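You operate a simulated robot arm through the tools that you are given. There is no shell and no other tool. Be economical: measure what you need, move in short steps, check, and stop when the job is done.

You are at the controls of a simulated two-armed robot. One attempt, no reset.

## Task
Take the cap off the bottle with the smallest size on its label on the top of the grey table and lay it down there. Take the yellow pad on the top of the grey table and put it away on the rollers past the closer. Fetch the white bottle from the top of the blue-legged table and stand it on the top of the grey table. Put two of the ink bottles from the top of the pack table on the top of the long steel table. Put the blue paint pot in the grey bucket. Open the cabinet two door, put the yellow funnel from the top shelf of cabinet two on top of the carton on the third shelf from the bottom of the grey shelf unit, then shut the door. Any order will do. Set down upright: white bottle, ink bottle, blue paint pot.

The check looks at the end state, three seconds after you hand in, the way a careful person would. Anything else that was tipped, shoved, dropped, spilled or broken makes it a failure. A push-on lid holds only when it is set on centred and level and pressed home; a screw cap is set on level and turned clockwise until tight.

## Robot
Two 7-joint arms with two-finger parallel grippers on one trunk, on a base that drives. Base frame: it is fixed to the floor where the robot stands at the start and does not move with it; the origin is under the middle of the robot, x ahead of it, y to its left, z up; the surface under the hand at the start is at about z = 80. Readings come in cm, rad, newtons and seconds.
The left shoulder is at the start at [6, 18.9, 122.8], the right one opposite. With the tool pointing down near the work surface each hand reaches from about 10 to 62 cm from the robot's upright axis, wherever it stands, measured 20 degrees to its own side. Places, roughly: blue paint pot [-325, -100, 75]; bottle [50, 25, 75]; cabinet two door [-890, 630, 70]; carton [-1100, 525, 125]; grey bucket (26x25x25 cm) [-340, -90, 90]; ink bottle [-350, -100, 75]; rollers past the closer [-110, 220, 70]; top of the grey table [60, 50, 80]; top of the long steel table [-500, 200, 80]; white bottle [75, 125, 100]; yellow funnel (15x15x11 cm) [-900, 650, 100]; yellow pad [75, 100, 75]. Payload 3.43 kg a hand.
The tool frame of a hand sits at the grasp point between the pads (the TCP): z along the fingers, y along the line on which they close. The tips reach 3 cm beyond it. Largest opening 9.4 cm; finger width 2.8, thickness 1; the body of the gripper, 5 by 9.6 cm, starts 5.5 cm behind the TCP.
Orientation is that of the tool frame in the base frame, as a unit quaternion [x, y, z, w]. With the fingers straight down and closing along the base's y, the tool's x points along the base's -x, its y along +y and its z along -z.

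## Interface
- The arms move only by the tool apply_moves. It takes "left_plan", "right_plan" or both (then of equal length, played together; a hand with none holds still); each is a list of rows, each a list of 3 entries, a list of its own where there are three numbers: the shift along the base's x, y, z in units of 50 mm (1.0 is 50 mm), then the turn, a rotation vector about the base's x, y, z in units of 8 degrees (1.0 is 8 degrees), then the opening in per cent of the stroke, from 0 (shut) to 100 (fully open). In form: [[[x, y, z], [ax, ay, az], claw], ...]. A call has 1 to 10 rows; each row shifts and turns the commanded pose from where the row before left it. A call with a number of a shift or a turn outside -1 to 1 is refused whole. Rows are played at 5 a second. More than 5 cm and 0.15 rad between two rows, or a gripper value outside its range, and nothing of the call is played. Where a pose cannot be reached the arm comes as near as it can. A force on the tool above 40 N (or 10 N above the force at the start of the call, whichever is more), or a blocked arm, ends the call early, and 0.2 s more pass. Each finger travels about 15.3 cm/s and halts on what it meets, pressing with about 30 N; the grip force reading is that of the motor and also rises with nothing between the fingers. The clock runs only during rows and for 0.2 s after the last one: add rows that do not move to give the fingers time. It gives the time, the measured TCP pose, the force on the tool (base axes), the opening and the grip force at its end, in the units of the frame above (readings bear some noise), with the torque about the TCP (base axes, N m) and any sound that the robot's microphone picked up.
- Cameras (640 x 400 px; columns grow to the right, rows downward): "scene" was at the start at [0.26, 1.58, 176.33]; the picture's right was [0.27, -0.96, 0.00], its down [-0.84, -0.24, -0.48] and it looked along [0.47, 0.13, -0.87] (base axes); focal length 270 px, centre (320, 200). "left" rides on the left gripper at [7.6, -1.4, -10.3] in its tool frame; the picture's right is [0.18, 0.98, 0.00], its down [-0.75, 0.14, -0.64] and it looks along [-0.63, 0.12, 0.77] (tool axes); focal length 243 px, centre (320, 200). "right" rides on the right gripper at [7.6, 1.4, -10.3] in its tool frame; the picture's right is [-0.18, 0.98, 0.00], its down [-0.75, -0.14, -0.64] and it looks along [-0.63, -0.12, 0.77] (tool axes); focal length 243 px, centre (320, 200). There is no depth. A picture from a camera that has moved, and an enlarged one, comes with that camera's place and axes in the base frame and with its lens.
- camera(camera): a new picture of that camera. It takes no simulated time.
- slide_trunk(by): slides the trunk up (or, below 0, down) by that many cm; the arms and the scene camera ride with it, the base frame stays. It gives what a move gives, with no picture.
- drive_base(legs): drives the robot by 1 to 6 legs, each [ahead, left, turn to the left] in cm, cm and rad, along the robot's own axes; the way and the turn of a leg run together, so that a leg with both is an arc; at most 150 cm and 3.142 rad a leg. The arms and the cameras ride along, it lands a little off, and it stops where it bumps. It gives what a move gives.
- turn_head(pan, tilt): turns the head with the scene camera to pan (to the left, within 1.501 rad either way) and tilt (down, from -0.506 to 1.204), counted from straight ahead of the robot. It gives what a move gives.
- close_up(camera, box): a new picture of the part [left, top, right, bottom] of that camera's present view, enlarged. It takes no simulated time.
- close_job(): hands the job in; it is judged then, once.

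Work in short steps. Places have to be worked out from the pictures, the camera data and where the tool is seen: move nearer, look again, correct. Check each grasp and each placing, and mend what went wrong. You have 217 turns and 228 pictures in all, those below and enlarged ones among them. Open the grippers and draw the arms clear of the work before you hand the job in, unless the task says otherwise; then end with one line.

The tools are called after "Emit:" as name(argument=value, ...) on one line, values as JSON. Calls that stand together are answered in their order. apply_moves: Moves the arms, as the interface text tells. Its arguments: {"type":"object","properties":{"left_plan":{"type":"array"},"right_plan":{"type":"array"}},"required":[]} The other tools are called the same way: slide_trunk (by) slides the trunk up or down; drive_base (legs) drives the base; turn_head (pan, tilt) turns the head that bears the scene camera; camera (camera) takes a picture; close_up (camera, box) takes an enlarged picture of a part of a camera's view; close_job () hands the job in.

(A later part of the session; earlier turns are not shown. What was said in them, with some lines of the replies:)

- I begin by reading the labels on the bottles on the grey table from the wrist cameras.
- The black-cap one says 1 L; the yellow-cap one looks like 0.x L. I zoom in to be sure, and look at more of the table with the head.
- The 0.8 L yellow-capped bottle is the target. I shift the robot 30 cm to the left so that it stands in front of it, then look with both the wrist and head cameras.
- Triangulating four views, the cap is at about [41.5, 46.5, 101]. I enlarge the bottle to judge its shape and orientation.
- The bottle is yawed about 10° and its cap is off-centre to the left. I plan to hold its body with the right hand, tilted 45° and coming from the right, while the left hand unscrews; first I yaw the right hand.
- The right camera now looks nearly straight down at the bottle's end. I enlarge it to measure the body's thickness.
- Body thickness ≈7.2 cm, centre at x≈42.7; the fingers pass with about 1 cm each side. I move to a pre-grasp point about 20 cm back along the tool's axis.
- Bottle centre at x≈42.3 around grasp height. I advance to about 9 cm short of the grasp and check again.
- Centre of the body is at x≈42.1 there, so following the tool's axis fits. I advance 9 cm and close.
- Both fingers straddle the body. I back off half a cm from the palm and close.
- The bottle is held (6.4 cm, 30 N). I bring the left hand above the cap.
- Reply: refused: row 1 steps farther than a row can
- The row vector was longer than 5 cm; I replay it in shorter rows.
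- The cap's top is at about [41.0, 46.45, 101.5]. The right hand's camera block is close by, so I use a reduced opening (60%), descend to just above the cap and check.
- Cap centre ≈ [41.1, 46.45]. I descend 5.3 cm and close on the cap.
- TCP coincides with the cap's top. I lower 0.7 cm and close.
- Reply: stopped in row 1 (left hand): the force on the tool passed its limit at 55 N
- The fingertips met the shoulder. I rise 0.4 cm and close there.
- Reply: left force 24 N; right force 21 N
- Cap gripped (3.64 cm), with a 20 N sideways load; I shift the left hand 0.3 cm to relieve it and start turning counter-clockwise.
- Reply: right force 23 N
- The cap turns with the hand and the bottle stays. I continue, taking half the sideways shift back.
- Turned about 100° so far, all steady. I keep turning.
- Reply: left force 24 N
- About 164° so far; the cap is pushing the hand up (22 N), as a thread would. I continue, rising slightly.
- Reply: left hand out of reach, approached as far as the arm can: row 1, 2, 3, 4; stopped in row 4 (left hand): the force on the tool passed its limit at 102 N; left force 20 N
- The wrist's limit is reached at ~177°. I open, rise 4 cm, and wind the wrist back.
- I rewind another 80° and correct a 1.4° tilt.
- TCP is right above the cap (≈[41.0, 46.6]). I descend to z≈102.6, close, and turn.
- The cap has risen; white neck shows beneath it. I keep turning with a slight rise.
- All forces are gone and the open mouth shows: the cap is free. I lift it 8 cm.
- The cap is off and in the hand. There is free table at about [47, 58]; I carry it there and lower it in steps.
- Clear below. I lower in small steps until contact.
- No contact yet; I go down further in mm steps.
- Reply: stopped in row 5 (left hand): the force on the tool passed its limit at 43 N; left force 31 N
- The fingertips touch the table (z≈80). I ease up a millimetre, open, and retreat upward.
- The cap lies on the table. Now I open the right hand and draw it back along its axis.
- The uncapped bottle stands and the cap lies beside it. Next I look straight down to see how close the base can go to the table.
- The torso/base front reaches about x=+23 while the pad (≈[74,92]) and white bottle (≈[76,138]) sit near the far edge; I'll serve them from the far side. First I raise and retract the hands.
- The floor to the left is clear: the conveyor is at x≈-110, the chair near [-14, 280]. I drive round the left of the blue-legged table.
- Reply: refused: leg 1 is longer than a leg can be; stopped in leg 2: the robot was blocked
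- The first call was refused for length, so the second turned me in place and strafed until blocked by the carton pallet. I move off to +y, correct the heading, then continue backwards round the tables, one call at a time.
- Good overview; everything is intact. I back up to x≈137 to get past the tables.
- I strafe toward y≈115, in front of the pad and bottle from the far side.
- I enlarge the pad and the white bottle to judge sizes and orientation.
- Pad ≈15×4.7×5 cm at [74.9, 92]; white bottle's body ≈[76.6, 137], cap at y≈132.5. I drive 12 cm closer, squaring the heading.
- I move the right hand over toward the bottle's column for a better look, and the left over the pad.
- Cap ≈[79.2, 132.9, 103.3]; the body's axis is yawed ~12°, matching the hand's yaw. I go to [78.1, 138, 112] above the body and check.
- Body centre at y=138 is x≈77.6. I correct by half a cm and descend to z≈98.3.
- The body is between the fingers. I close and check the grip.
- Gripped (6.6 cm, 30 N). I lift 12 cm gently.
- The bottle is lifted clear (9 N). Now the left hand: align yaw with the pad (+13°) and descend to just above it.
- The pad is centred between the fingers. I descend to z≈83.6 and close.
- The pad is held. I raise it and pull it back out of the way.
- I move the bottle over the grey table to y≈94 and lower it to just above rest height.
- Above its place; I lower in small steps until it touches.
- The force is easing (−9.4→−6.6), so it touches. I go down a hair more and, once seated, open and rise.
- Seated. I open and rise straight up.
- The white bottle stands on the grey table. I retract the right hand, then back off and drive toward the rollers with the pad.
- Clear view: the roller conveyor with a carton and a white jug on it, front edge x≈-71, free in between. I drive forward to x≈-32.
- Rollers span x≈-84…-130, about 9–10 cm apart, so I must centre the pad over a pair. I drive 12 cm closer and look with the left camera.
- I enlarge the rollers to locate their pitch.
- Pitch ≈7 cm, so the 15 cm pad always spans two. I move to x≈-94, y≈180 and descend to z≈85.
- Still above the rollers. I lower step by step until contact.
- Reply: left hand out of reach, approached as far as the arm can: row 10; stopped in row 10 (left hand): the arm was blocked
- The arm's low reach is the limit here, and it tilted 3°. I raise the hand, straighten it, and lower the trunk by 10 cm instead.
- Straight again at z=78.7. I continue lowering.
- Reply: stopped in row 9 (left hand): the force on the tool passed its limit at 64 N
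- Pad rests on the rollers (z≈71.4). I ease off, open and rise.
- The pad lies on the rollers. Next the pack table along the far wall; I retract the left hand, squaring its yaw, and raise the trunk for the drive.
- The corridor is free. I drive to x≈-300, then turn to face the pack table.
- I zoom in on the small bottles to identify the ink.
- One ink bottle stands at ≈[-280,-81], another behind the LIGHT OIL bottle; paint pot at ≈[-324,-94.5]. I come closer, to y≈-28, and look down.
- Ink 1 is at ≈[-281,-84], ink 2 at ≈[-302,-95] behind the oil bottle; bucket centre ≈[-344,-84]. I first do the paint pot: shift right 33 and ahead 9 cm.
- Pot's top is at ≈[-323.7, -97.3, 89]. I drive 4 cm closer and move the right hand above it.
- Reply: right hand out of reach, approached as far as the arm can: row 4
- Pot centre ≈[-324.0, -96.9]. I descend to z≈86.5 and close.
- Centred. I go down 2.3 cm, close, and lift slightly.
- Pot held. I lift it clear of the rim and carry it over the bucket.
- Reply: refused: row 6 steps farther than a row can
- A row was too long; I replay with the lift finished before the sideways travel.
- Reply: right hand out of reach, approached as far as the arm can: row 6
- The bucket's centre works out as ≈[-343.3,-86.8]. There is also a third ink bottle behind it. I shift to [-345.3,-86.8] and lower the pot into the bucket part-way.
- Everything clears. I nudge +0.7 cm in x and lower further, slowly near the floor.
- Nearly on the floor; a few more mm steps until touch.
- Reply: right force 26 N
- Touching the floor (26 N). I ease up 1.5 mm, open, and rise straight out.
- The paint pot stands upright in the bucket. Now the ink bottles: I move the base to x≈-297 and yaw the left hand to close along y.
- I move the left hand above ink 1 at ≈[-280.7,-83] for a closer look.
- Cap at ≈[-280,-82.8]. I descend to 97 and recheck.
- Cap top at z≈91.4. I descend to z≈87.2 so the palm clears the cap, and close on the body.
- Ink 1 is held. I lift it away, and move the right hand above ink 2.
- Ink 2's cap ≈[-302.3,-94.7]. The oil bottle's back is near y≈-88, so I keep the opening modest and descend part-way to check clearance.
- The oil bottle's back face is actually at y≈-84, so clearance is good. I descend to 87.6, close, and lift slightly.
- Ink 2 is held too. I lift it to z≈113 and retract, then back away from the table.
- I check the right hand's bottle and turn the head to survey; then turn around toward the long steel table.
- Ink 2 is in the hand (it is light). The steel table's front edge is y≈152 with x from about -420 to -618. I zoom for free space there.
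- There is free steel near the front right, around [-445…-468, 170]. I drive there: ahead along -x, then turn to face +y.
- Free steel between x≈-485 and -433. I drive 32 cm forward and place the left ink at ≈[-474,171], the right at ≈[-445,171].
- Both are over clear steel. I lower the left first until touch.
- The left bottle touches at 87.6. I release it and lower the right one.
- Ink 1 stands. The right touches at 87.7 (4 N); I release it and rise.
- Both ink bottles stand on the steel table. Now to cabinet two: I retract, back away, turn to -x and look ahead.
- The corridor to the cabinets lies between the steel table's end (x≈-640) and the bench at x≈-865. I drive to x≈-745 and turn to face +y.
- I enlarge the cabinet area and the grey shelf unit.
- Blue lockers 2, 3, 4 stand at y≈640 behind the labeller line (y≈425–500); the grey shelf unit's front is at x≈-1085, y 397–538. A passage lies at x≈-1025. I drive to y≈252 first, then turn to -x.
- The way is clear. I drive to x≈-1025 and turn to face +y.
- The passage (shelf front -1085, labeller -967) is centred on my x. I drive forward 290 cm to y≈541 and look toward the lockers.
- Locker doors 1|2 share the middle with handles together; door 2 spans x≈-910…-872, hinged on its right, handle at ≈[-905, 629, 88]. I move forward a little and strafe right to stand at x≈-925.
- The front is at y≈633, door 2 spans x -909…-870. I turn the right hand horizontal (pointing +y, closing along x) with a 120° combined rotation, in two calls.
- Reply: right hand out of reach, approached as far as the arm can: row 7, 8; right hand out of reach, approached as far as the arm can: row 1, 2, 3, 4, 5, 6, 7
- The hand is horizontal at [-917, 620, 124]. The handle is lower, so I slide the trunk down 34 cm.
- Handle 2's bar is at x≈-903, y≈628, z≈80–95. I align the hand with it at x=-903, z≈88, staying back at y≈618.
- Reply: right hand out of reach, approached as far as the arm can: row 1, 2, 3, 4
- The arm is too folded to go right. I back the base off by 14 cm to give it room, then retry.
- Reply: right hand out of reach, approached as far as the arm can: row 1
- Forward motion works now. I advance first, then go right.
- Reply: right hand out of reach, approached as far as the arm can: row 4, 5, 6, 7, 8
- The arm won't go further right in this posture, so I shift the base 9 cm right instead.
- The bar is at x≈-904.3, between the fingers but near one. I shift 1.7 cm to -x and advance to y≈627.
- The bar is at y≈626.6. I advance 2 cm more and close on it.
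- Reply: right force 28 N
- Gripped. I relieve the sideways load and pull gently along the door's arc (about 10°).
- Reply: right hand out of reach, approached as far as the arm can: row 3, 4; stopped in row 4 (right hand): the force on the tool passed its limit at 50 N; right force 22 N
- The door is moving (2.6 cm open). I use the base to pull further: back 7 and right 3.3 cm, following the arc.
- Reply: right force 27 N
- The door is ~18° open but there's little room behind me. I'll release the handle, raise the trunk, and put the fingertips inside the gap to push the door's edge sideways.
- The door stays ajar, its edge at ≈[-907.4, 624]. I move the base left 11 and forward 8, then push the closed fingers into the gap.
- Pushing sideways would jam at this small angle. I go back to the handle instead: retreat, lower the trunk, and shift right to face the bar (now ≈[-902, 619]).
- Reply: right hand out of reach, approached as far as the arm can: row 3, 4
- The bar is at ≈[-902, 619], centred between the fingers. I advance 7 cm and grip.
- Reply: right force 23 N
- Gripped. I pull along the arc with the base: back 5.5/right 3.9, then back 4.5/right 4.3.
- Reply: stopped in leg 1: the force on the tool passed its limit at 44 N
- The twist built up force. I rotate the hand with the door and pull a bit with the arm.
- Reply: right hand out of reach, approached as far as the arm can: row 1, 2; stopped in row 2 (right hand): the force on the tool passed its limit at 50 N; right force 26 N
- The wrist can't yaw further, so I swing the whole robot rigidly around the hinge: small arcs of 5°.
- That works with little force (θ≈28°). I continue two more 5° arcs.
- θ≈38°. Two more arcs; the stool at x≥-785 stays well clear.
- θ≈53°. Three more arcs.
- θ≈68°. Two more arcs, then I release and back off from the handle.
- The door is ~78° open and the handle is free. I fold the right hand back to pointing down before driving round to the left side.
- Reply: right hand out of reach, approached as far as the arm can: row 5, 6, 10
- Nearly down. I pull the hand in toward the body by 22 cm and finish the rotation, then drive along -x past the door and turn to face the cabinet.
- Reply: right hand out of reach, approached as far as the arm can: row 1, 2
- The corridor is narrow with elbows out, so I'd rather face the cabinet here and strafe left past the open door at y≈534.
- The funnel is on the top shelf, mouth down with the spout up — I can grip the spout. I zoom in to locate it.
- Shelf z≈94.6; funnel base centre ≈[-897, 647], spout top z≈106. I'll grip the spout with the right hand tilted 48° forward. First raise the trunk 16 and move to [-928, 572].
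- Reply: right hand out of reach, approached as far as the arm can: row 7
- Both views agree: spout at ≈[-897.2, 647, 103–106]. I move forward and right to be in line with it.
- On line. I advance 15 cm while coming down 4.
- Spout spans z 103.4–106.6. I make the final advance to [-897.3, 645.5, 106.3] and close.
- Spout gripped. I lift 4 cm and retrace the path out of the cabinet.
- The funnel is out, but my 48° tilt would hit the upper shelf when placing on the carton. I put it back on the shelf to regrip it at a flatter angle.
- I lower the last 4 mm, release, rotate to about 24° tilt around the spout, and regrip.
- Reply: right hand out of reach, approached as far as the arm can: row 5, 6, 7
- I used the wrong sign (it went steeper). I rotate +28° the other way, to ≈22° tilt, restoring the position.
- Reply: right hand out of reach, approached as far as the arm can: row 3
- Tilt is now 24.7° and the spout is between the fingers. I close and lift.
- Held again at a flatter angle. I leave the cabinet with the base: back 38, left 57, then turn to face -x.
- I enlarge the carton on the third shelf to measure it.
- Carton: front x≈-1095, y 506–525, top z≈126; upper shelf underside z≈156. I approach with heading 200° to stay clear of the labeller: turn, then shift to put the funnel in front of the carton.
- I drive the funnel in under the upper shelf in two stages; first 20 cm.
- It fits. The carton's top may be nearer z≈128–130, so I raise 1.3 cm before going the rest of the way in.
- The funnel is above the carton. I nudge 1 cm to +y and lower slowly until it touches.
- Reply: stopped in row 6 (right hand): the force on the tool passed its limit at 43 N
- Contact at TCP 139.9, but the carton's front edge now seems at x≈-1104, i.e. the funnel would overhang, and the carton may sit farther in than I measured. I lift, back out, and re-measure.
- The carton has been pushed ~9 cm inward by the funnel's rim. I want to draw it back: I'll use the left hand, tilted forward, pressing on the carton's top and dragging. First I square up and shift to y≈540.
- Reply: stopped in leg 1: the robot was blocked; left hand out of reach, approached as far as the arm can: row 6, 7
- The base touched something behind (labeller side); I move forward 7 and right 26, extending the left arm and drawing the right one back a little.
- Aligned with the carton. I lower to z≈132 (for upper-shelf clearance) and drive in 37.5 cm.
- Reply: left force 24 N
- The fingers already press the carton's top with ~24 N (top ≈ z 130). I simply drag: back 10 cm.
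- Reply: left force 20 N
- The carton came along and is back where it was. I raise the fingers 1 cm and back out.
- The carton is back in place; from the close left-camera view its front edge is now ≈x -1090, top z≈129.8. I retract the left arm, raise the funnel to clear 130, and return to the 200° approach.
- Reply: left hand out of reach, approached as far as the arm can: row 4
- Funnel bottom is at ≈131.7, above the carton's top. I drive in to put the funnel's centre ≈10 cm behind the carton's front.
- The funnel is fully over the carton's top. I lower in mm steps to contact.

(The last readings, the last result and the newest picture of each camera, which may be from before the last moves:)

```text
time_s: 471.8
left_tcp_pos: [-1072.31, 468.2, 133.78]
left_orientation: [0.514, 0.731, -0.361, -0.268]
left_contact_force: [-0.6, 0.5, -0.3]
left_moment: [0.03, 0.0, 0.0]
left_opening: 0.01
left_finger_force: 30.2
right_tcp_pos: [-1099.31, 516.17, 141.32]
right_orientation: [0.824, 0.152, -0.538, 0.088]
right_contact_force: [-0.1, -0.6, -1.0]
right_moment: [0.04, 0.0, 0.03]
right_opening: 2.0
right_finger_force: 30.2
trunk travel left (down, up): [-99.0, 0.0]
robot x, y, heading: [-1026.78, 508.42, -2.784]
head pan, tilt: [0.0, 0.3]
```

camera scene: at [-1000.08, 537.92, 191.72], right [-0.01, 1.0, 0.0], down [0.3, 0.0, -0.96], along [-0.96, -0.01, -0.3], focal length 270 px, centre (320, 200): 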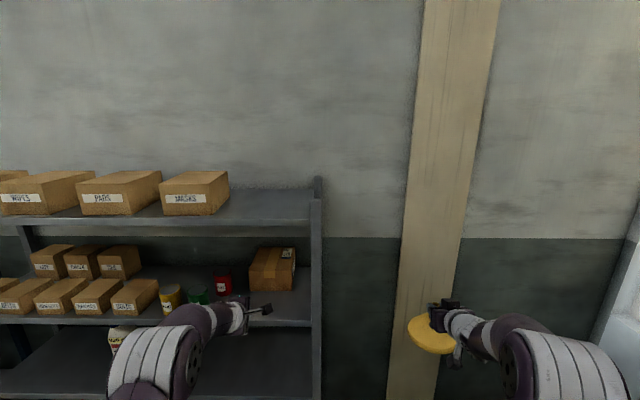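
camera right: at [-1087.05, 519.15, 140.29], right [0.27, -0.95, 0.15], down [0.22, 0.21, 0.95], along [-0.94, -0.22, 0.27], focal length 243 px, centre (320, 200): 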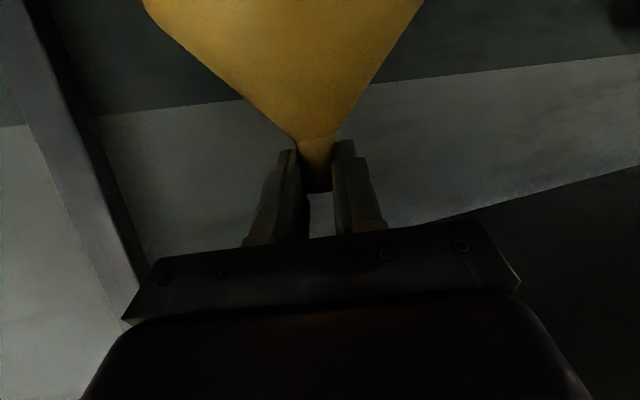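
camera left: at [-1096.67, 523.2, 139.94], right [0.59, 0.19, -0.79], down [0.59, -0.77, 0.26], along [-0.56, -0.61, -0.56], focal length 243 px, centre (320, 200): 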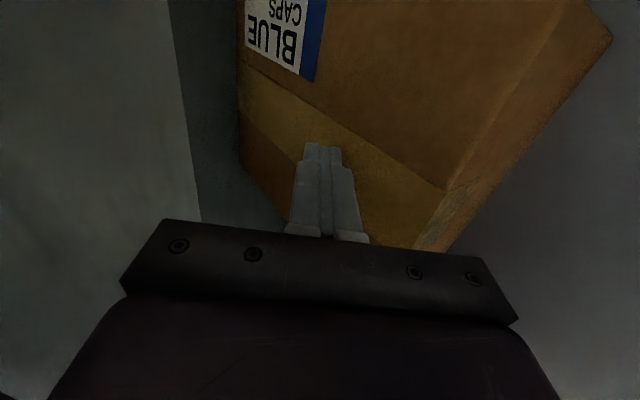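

Emit:
apply_moves(right_plan=[[[0, 0, -0.05], [0, 0, 0], 8], [[0, 0, -0.05], [0, 0, 0], 8], [[0, 0, -0.05], [0, 0, 0], 8], [[0, 0, -0.05], [0, 0, 0], 8], [[0, 0, -0.05], [0, 0, 0], 8]])

```text
time_s: 473.0
left_tcp_pos: [-1072.22, 468.14, 133.66]
left_orientation: [0.514, 0.731, -0.361, -0.267]
left_contact_force: [0.1, 0.2, 0.1]
left_moment: [0.02, -0.01, 0.01]
left_opening: 0.0
left_finger_force: 30.3
right_tcp_pos: [-1099.33, 516.13, 140.14]
right_orientation: [0.824, 0.152, -0.539, 0.087]
right_contact_force: [-1.8, 0.1, 2.2]
right_moment: [-0.16, 0.29, -0.04]
right_opening: 2.0
right_finger_force: 29.8
trunk travel left (down, up): [-99.0, 0.0]
robot x, y, heading: [-1026.75, 508.9, -2.786]
head pan, tilt: [0.0, 0.3]
```

Touching (2 N). I lower 1.5 mm more, then open and look before withdrawing.

Emit:
apply_moves(right_plan=[[[0, 0, -0.03], [0, 0, 0], 8], [[0, 0, 0], [0, 0, 0], 8], [[0, 0, 0], [0, 0, 0], 20], [[0, 0, 0], [0, 0, 0], 35], [[0, 0, 0], [0, 0, 0], 40], [[0, 0, 0], [0, 0, 0], 40]])

Emit:
camera(camera="right")

```text
time_s: 474.4
left_tcp_pos: [-1072.31, 468.14, 133.69]
left_orientation: [0.514, 0.731, -0.361, -0.268]
left_contact_force: [0.5, 0.5, -0.9]
left_moment: [0.01, -0.01, 0.0]
left_opening: 0.02
left_finger_force: 29.5
right_tcp_pos: [-1099.35, 516.25, 139.92]
right_orientation: [0.825, 0.152, -0.538, 0.087]
right_contact_force: [-0.3, 0.0, -0.3]
right_moment: [-0.05, 0.0, -0.02]
right_opening: 3.72
right_finger_force: 0.1
trunk travel left (down, up): [-99.0, 0.0]
robot x, y, heading: [-1027.14, 508.46, -2.786]
head pan, tilt: [0.0, 0.3]
```

```text
44 pictures are left
camera right: at [-1087.04, 519.15, 137.02], right [0.27, -0.95, 0.15], down [0.22, 0.21, 0.95], along [-0.94, -0.22, 0.27], focal length 243 px, centre (320, 200)
```

right: 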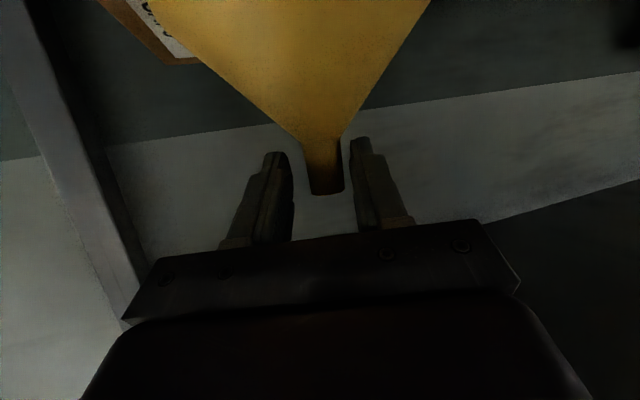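

The funnel stands free on the carton. I withdraw straight back 32 cm and check.

Emit:
drive_base(legs=[[-12, 0, 0], [-20, 0, 0]])

Emit:
close_up(camera="scene", box=[300, 180, 540, 360])

```text
time_s: 476.9
left_tcp_pos: [-1042.66, 479.42, 133.57]
left_orientation: [0.515, 0.731, -0.358, -0.267]
left_contact_force: [-0.3, 0.4, 0.2]
left_moment: [-0.05, -0.04, 0.01]
left_opening: 0.0
left_finger_force: 29.7
right_tcp_pos: [-1069.42, 527.65, 139.51]
right_orientation: [0.826, 0.151, -0.536, 0.086]
right_contact_force: [-0.3, -0.4, -0.3]
right_moment: [-0.01, -0.03, 0.01]
right_opening: 3.78
right_finger_force: 0.0
trunk travel left (down, up): [-99.0, 0.0]
robot x, y, heading: [-996.48, 519.93, -2.782]
head pan, tilt: [0.0, 0.3]
```

```text
2.22 times, centred on (420, 270) of scene
camera zoom: at [-1000.67, 518.37, 191.69], right [-0.35, 0.94, 0.0], down [0.28, 0.1, -0.95], along [-0.89, -0.33, -0.3], focal length 599 px, centre (98, 44)
```

zoom: 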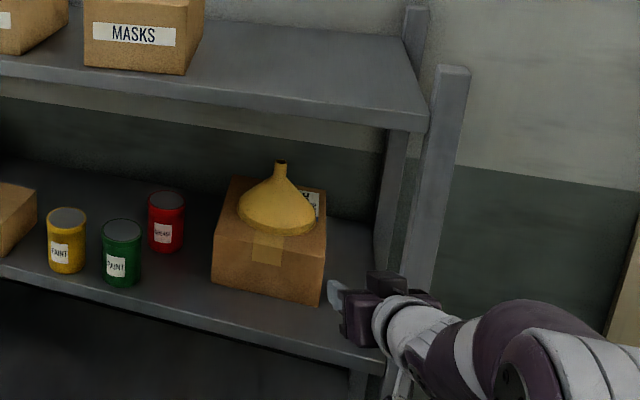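

The funnel sits well on the carton. Now the door: I lower the trunk 30 cm, draw the right hand in a bit, and turn to face +y.

Emit:
drive_base(legs=[[0, 0, -0.9], [0, 0, -1.03]])

Emit:
slide_trunk(by=-30)

Emit:
apply_moves(right_plan=[[[0, -0.4, 0], [0, 0, 0], 0], [[0, -0.4, 0], [0, 0, 0], 0], [[0, -0.3, 0], [0, 0, 0], 0], [[0, 0, 0], [0, 0, 0], 0]], left_plan=[[[-0.3, -0.5, 0], [0, 0, 0], 0], [[-0.3, -0.5, 0], [0, 0, 0], 0], [[0, 0, 0], [0, 0, 0], 0], [[0, 0, 0], [0, 0, 0], 0]])

Emit:
turn_head(pan=-0.6, tilt=0.45)

Emit:
camera(camera="scene")

```text
time_s: 482.2
left_tcp_pos: [-1018.02, 576.97, 133.75]
left_orientation: [0.893, -0.013, 0.018, -0.449]
left_contact_force: [-0.2, -0.6, -0.1]
left_moment: [-0.02, -0.02, 0.0]
left_opening: 0.0
left_finger_force: 29.6
right_tcp_pos: [-963.33, 584.74, 139.88]
right_orientation: [-0.59, 0.596, 0.374, 0.396]
right_contact_force: [-0.3, 0.8, 0.6]
right_moment: [0.01, 0.0, 0.0]
right_opening: 3.74
right_finger_force: 0.1
trunk travel left (down, up): [-99.0, 0.0]
robot x, y, heading: [-996.32, 520.37, 1.557]
head pan, tilt: [0.0, 0.3]
```

```text
time_s: 485.2
left_tcp_pos: [-1018.06, 576.93, 103.81]
left_orientation: [0.893, -0.012, 0.017, -0.449]
left_contact_force: [-0.8, 0.7, 0.6]
left_moment: [0.03, -0.03, 0.01]
left_opening: 0.0
left_finger_force: 30.2
right_tcp_pos: [-963.23, 584.71, 109.78]
right_orientation: [-0.59, 0.596, 0.374, 0.395]
right_contact_force: [0.4, -0.1, -0.2]
right_moment: [-0.03, 0.02, 0.0]
right_opening: 3.74
right_finger_force: 0.1
trunk travel left (down, up): [-69.0, 30.0]
robot x, y, heading: [-996.53, 520.09, 1.557]
head pan, tilt: [0.0, 0.3]
```

```text
time_s: 486.2
left_tcp_pos: [-1020.92, 572.03, 103.63]
left_orientation: [0.894, -0.012, 0.017, -0.448]
left_contact_force: [-0.1, 0.5, -0.6]
left_moment: [-0.01, 0.02, 0.0]
left_opening: 0.0
left_finger_force: 30.2
right_tcp_pos: [-963.4, 579.12, 109.8]
right_orientation: [-0.591, 0.596, 0.375, 0.395]
right_contact_force: [-0.2, -0.5, 0.1]
right_moment: [0.03, -0.01, -0.02]
right_opening: 0.0
right_finger_force: 30.0
trunk travel left (down, up): [-69.0, 30.0]
robot x, y, heading: [-996.79, 519.97, 1.555]
head pan, tilt: [0.0, 0.3]
```

```text
time_s: 487.2
left_tcp_pos: [-1021.04, 572.12, 103.69]
left_orientation: [0.894, -0.013, 0.018, -0.448]
left_contact_force: [0.9, -0.5, -0.1]
left_moment: [0.01, 0.0, 0.02]
left_opening: 0.0
left_finger_force: 29.9
right_tcp_pos: [-963.48, 579.07, 109.79]
right_orientation: [-0.59, 0.595, 0.375, 0.395]
right_contact_force: [0.5, -0.2, 0.2]
right_moment: [0.01, 0.03, -0.02]
right_opening: 0.0
right_finger_force: 29.9
trunk travel left (down, up): [-69.0, 30.0]
robot x, y, heading: [-996.77, 519.47, 1.559]
head pan, tilt: [-0.6, 0.45]
```

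```text
42 pictures are left
camera scene: at [-991.59, 521.31, 160.33], right [0.82, -0.58, 0.0], down [-0.25, -0.36, -0.9], along [0.52, 0.74, -0.44], focal length 270 px, centre (320, 200)
```

scene: 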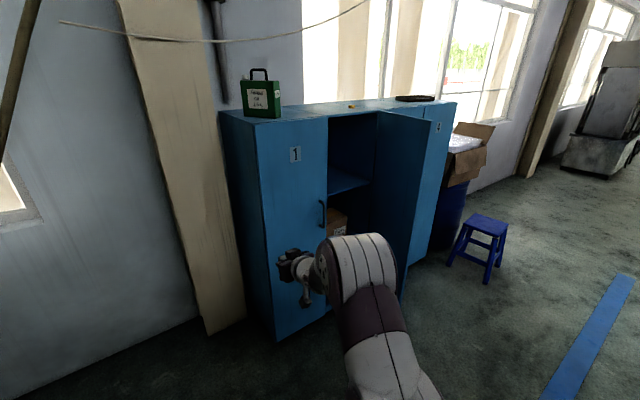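

Door still open. I draw the hand in 3 cm more, then go to y≈529 and strafe right 100 cm so the hand passes in front of the door's edge.

Emit:
apply_moves(right_plan=[[[0, -0.3, 0], [0, 0, 0], 0], [[0, -0.3, 0], [0, 0, 0], 0], [[0, 0, 0], [0, 0, 0], 0]])

Emit:
drive_base(legs=[[9.5, 0, 0.012], [0, -60, 0]])

Emit:
camera(camera="scene")

```text
time_s: 488.0
left_tcp_pos: [-1020.96, 572.07, 103.71]
left_orientation: [0.894, -0.013, 0.019, -0.448]
left_contact_force: [0.0, -0.2, 0.8]
left_moment: [-0.01, 0.03, 0.0]
left_opening: 0.0
left_finger_force: 29.9
right_tcp_pos: [-963.56, 575.96, 109.82]
right_orientation: [-0.59, 0.596, 0.375, 0.395]
right_contact_force: [-0.2, 0.2, -0.1]
right_moment: [-0.04, 0.0, 0.0]
right_opening: 0.0
right_finger_force: 31.0
trunk travel left (down, up): [-69.0, 30.0]
robot x, y, heading: [-996.65, 520.28, 1.558]
head pan, tilt: [-0.6, 0.45]
```

```text
time_s: 492.1
left_tcp_pos: [-960.95, 580.94, 103.65]
left_orientation: [0.893, -0.009, 0.017, -0.449]
left_contact_force: [0.0, -1.0, -0.2]
left_moment: [0.02, 0.0, 0.03]
left_opening: 0.0
left_finger_force: 29.7
right_tcp_pos: [-903.51, 585.28, 109.99]
right_orientation: [-0.592, 0.593, 0.377, 0.394]
right_contact_force: [0.6, 0.1, 0.6]
right_moment: [0.07, 0.01, -0.02]
right_opening: 0.0
right_finger_force: 29.2
trunk travel left (down, up): [-69.0, 30.0]
robot x, y, heading: [-936.73, 529.02, 1.561]
head pan, tilt: [-0.6, 0.45]
```

```text
41 pictures are left
camera scene: at [-931.22, 530.42, 160.32], right [0.82, -0.57, 0.0], down [-0.25, -0.36, -0.9], along [0.51, 0.74, -0.44], focal length 270 px, centre (320, 200)
```

scene: 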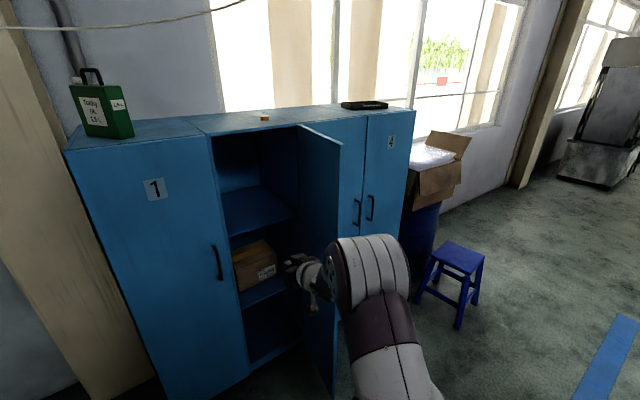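

Door edge confirmed at ≈[-879.4, 594.6]; the hand passes at y≤588. I strafe another 40 cm, then forward 19.

Emit:
drive_base(legs=[[0, -41, 0.008], [20, 0, 0]])

Emit:
turn_head(pan=-0.2, tilt=0.55)

Emit:
camera(camera="scene")

```text
time_s: 495.8
left_tcp_pos: [-921.7, 600.74, 103.72]
left_orientation: [0.894, -0.004, 0.014, -0.448]
left_contact_force: [-0.2, 0.0, 0.3]
left_moment: [-0.03, 0.01, 0.02]
left_opening: 0.0
left_finger_force: 30.3
right_tcp_pos: [-864.48, 605.63, 109.94]
right_orientation: [0.596, -0.59, -0.379, -0.391]
right_contact_force: [-0.4, -0.1, 0.0]
right_moment: [0.01, -0.01, 0.01]
right_opening: 0.0
right_finger_force: 29.6
trunk travel left (down, up): [-69.0, 30.0]
robot x, y, heading: [-896.5, 548.9, 1.572]
head pan, tilt: [-0.6, 0.45]
```

```text
time_s: 496.7
left_tcp_pos: [-921.7, 600.63, 103.68]
left_orientation: [0.893, -0.005, 0.014, -0.449]
left_contact_force: [-1.4, 0.1, 0.4]
left_moment: [0.04, 0.0, 0.06]
left_opening: 0.01
left_finger_force: 29.6
right_tcp_pos: [-864.4, 605.65, 109.96]
right_orientation: [0.596, -0.59, -0.379, -0.391]
right_contact_force: [0.0, -0.9, -0.5]
right_moment: [0.02, 0.0, -0.03]
right_opening: 0.0
right_finger_force: 30.4
trunk travel left (down, up): [-69.0, 30.0]
robot x, y, heading: [-896.42, 549.32, 1.57]
head pan, tilt: [-0.201, 0.55]
```

```text
40 pictures are left
camera scene: at [-894.9, 551.54, 159.42], right [0.98, -0.2, 0.0], down [-0.1, -0.51, -0.85], along [0.17, 0.84, -0.52], focal length 270 px, centre (320, 200)
```

scene: 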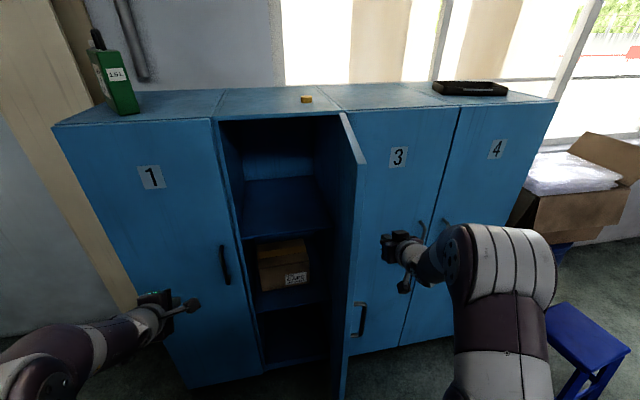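

The hand is on the outer side of the door. I strafe left to swing it toward closing.

Emit:
drive_base(legs=[[0, 14, 0], [0, 13, 0]])

Emit:
camera(camera="scene")

```text
time_s: 498.9
left_tcp_pos: [-949.07, 600.69, 103.64]
left_orientation: [0.894, -0.006, 0.015, -0.449]
left_contact_force: [0.5, 0.2, -0.2]
left_moment: [0.03, -0.03, -0.03]
left_opening: 0.03
left_finger_force: 30.1
right_tcp_pos: [-891.74, 605.44, 109.88]
right_orientation: [0.594, -0.592, -0.378, -0.393]
right_contact_force: [0.1, 0.1, -0.2]
right_moment: [0.01, -0.01, 0.04]
right_opening: 0.01
right_finger_force: 29.8
trunk travel left (down, up): [-69.0, 30.0]
robot x, y, heading: [-923.92, 549.04, 1.57]
head pan, tilt: [-0.201, 0.55]
```

```text
39 pictures are left
camera scene: at [-922.45, 551.56, 159.42], right [0.98, -0.2, 0.0], down [-0.1, -0.51, -0.85], along [0.17, 0.84, -0.52], focal length 270 px, centre (320, 200)
```

scene: 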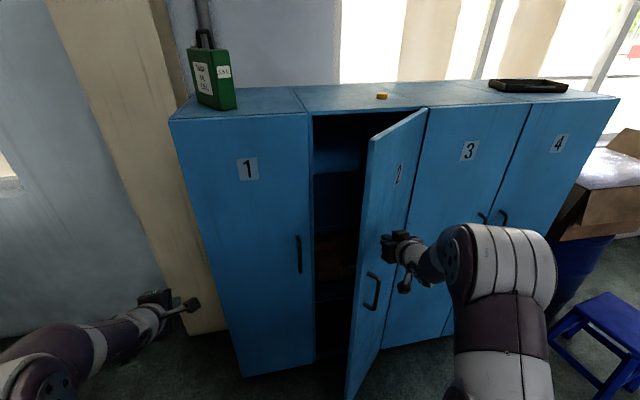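

The door is at ~45°. Now I push forward, 20 cm.

Emit:
drive_base(legs=[[10, 0, 0], [10, 0, 0]])

Emit:
camera(camera="scene")

```text
time_s: 500.8
left_tcp_pos: [-949.12, 620.45, 103.64]
left_orientation: [0.894, -0.006, 0.015, -0.448]
left_contact_force: [0.1, 0.5, 0.1]
left_moment: [0.0, -0.03, -0.04]
left_opening: 0.0
left_finger_force: 30.0
right_tcp_pos: [-891.75, 625.39, 109.86]
right_orientation: [0.594, -0.592, -0.378, -0.392]
right_contact_force: [-0.4, -0.5, 0.1]
right_moment: [-0.02, 0.01, 0.01]
right_opening: 0.02
right_finger_force: 29.5
trunk travel left (down, up): [-69.0, 30.0]
robot x, y, heading: [-924.29, 568.66, 1.564]
head pan, tilt: [-0.201, 0.55]
```

```text
38 pictures are left
camera scene: at [-922.46, 571.48, 159.42], right [0.98, -0.2, 0.0], down [-0.1, -0.51, -0.85], along [0.17, 0.83, -0.52], focal length 270 px, centre (320, 200)
```

scene: 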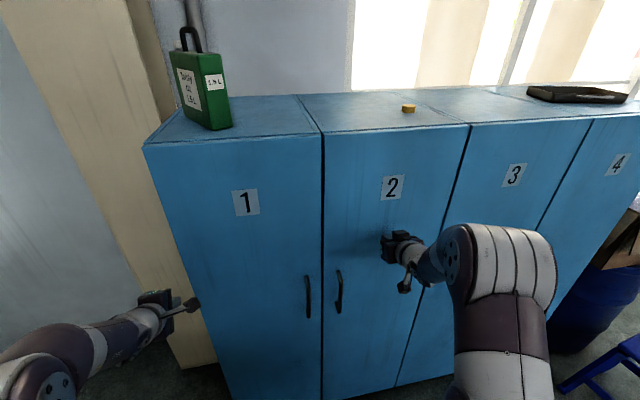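

The door looks nearly shut. I press a bit further with the arm until I feel it seat.

Emit:
apply_moves(right_plan=[[[0, 0.2, 0], [0, 0, 0], 0], [[0, 0.2, 0], [0, 0, 0], 0], [[0, 0.2, 0], [0, 0, 0], 0], [[0, 0.15, 0], [0, 0, 0], 0], [[0, 0.1, 0], [0, 0, 0], 0], [[0, 0.1, 0], [0, 0, 0], 0]])

Emit:
close_up(camera="scene", box=[260, 80, 500, 380])

```text
time_s: 501.7
left_tcp_pos: [-949.16, 619.62, 103.99]
left_orientation: [0.892, -0.007, 0.016, -0.452]
left_contact_force: [-0.3, -0.6, 0.4]
left_moment: [0.01, -0.01, 0.01]
left_opening: 0.0
left_finger_force: 29.9
right_tcp_pos: [-891.69, 627.2, 110.04]
right_orientation: [0.594, -0.593, -0.375, -0.392]
right_contact_force: [-1.6, -35.2, 11.9]
right_moment: [0.41, 0.31, 0.09]
right_opening: 0.0
right_finger_force: 30.2
trunk travel left (down, up): [-69.0, 30.0]
robot x, y, heading: [-923.88, 568.62, 1.565]
head pan, tilt: [-0.201, 0.55]
stopped in row 4 (right hand): the force on the tool passed its limit at 46 N (the readings are from after the stop); the commanded pose is now the measured one
```

```text
1.33 times, centred on (380, 230) of scene
camera zoom: at [-922.76, 570.15, 159.47], right [0.98, -0.2, 0.0], down [-0.1, -0.51, -0.86], along [0.17, 0.84, -0.52], focal length 360 px, centre (240, 160)
```

zoom: 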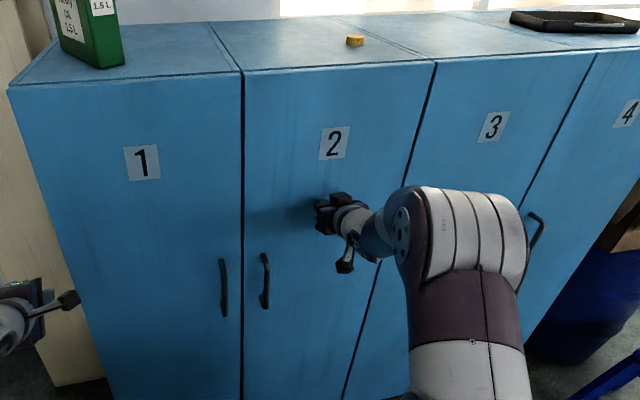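

The door is pressed shut (46 N against its stop). I back away, open both grippers, and check.

Emit:
drive_base(legs=[[-28, 0, 0]])

Emit:
apply_moves(right_plan=[[[0, 0, 0], [0, 0, 0], 60], [[0, 0, 0], [0, 0, 0], 90], [[0, 0, 0], [0, 0, 0], 90]], left_plan=[[[0, 0, 0], [0, 0, 0], 60], [[0, 0, 0], [0, 0, 0], 90], [[0, 0, 0], [0, 0, 0], 90]])

Emit:
camera(camera="scene")

```text
time_s: 503.7
left_tcp_pos: [-949.11, 592.03, 103.69]
left_orientation: [0.894, -0.006, 0.016, -0.449]
left_contact_force: [-0.1, 0.3, -0.1]
left_moment: [0.04, 0.01, 0.02]
left_opening: 0.02
left_finger_force: 30.0
right_tcp_pos: [-891.68, 599.75, 109.49]
right_orientation: [0.596, -0.595, -0.374, -0.389]
right_contact_force: [0.0, -0.3, 0.1]
right_moment: [0.03, 0.02, -0.02]
right_opening: 0.0
right_finger_force: 30.2
trunk travel left (down, up): [-69.0, 30.0]
robot x, y, heading: [-924.21, 540.69, 1.568]
head pan, tilt: [-0.201, 0.55]
```

```text
time_s: 504.5
left_tcp_pos: [-949.04, 592.0, 103.75]
left_orientation: [0.894, -0.007, 0.015, -0.448]
left_contact_force: [-0.8, -0.2, -0.1]
left_moment: [0.02, 0.0, 0.02]
left_opening: 8.46
left_finger_force: 0.0
right_tcp_pos: [-891.72, 599.61, 109.53]
right_orientation: [0.597, -0.594, -0.374, -0.388]
right_contact_force: [0.3, 0.2, -0.3]
right_moment: [-0.01, 0.01, -0.01]
right_opening: 8.46
right_finger_force: 0.0
trunk travel left (down, up): [-69.0, 30.0]
robot x, y, heading: [-924.26, 540.66, 1.565]
head pan, tilt: [-0.201, 0.55]
```

```text
36 pictures are left
camera scene: at [-922.55, 542.95, 159.42], right [0.98, -0.2, 0.0], down [-0.11, -0.51, -0.85], along [0.17, 0.83, -0.52], focal length 270 px, centre (320, 200)
```

scene: 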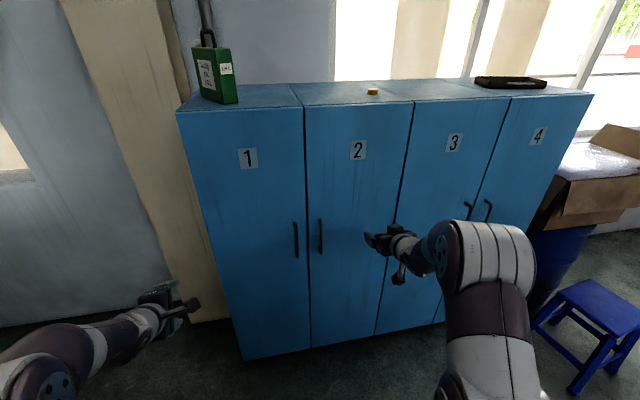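

The door is shut. One last look at the funnel on the shelf.

Emit:
turn_head(pan=1.5, tilt=0.2)

Emit:
close_up(camera="scene", box=[180, 120, 460, 300])

```text
time_s: 506.2
left_tcp_pos: [-949.13, 592.05, 103.71]
left_orientation: [0.894, -0.007, 0.016, -0.448]
left_contact_force: [-0.1, 0.0, 0.1]
left_moment: [0.0, -0.02, 0.0]
left_opening: 8.46
left_finger_force: 0.2
right_tcp_pos: [-891.78, 599.76, 109.41]
right_orientation: [0.596, -0.595, -0.374, -0.389]
right_contact_force: [0.5, 0.6, -0.3]
right_moment: [0.01, 0.02, -0.01]
right_opening: 8.45
right_finger_force: 0.1
trunk travel left (down, up): [-69.0, 30.0]
robot x, y, heading: [-924.34, 540.49, 1.568]
head pan, tilt: [1.499, 0.201]
```

```text
2.22 times, centred on (320, 210) of scene
camera zoom: at [-933.66, 534.82, 162.65], right [0.08, 1.0, 0.0], down [0.2, -0.02, -0.98], along [-0.98, 0.07, -0.2], focal length 599 px, centre (320, 178)
```

zoom: 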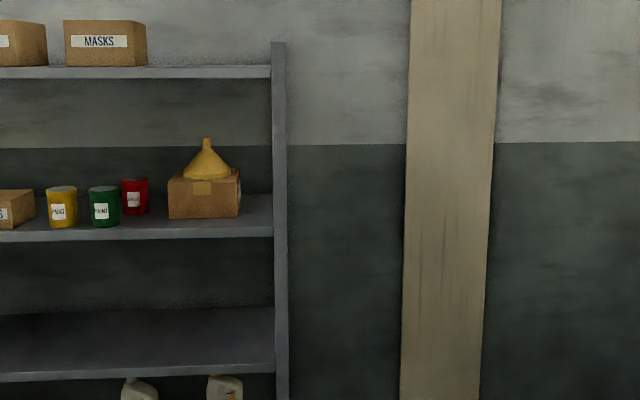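

The funnel stands on the carton, the door is shut, the grippers are open and the arms are clear. I hand the job in.

Emit:
close_job()

```text
The job is handed in.
```

All six parts of the task are done and the job is handed in; on the way I pushed the shelf carton about 9–10 cm inward and dragged it back to roughly where it was, and the base bumped the carton pallet and, it seems, the labeller once each, with nothing visibly disturbed.
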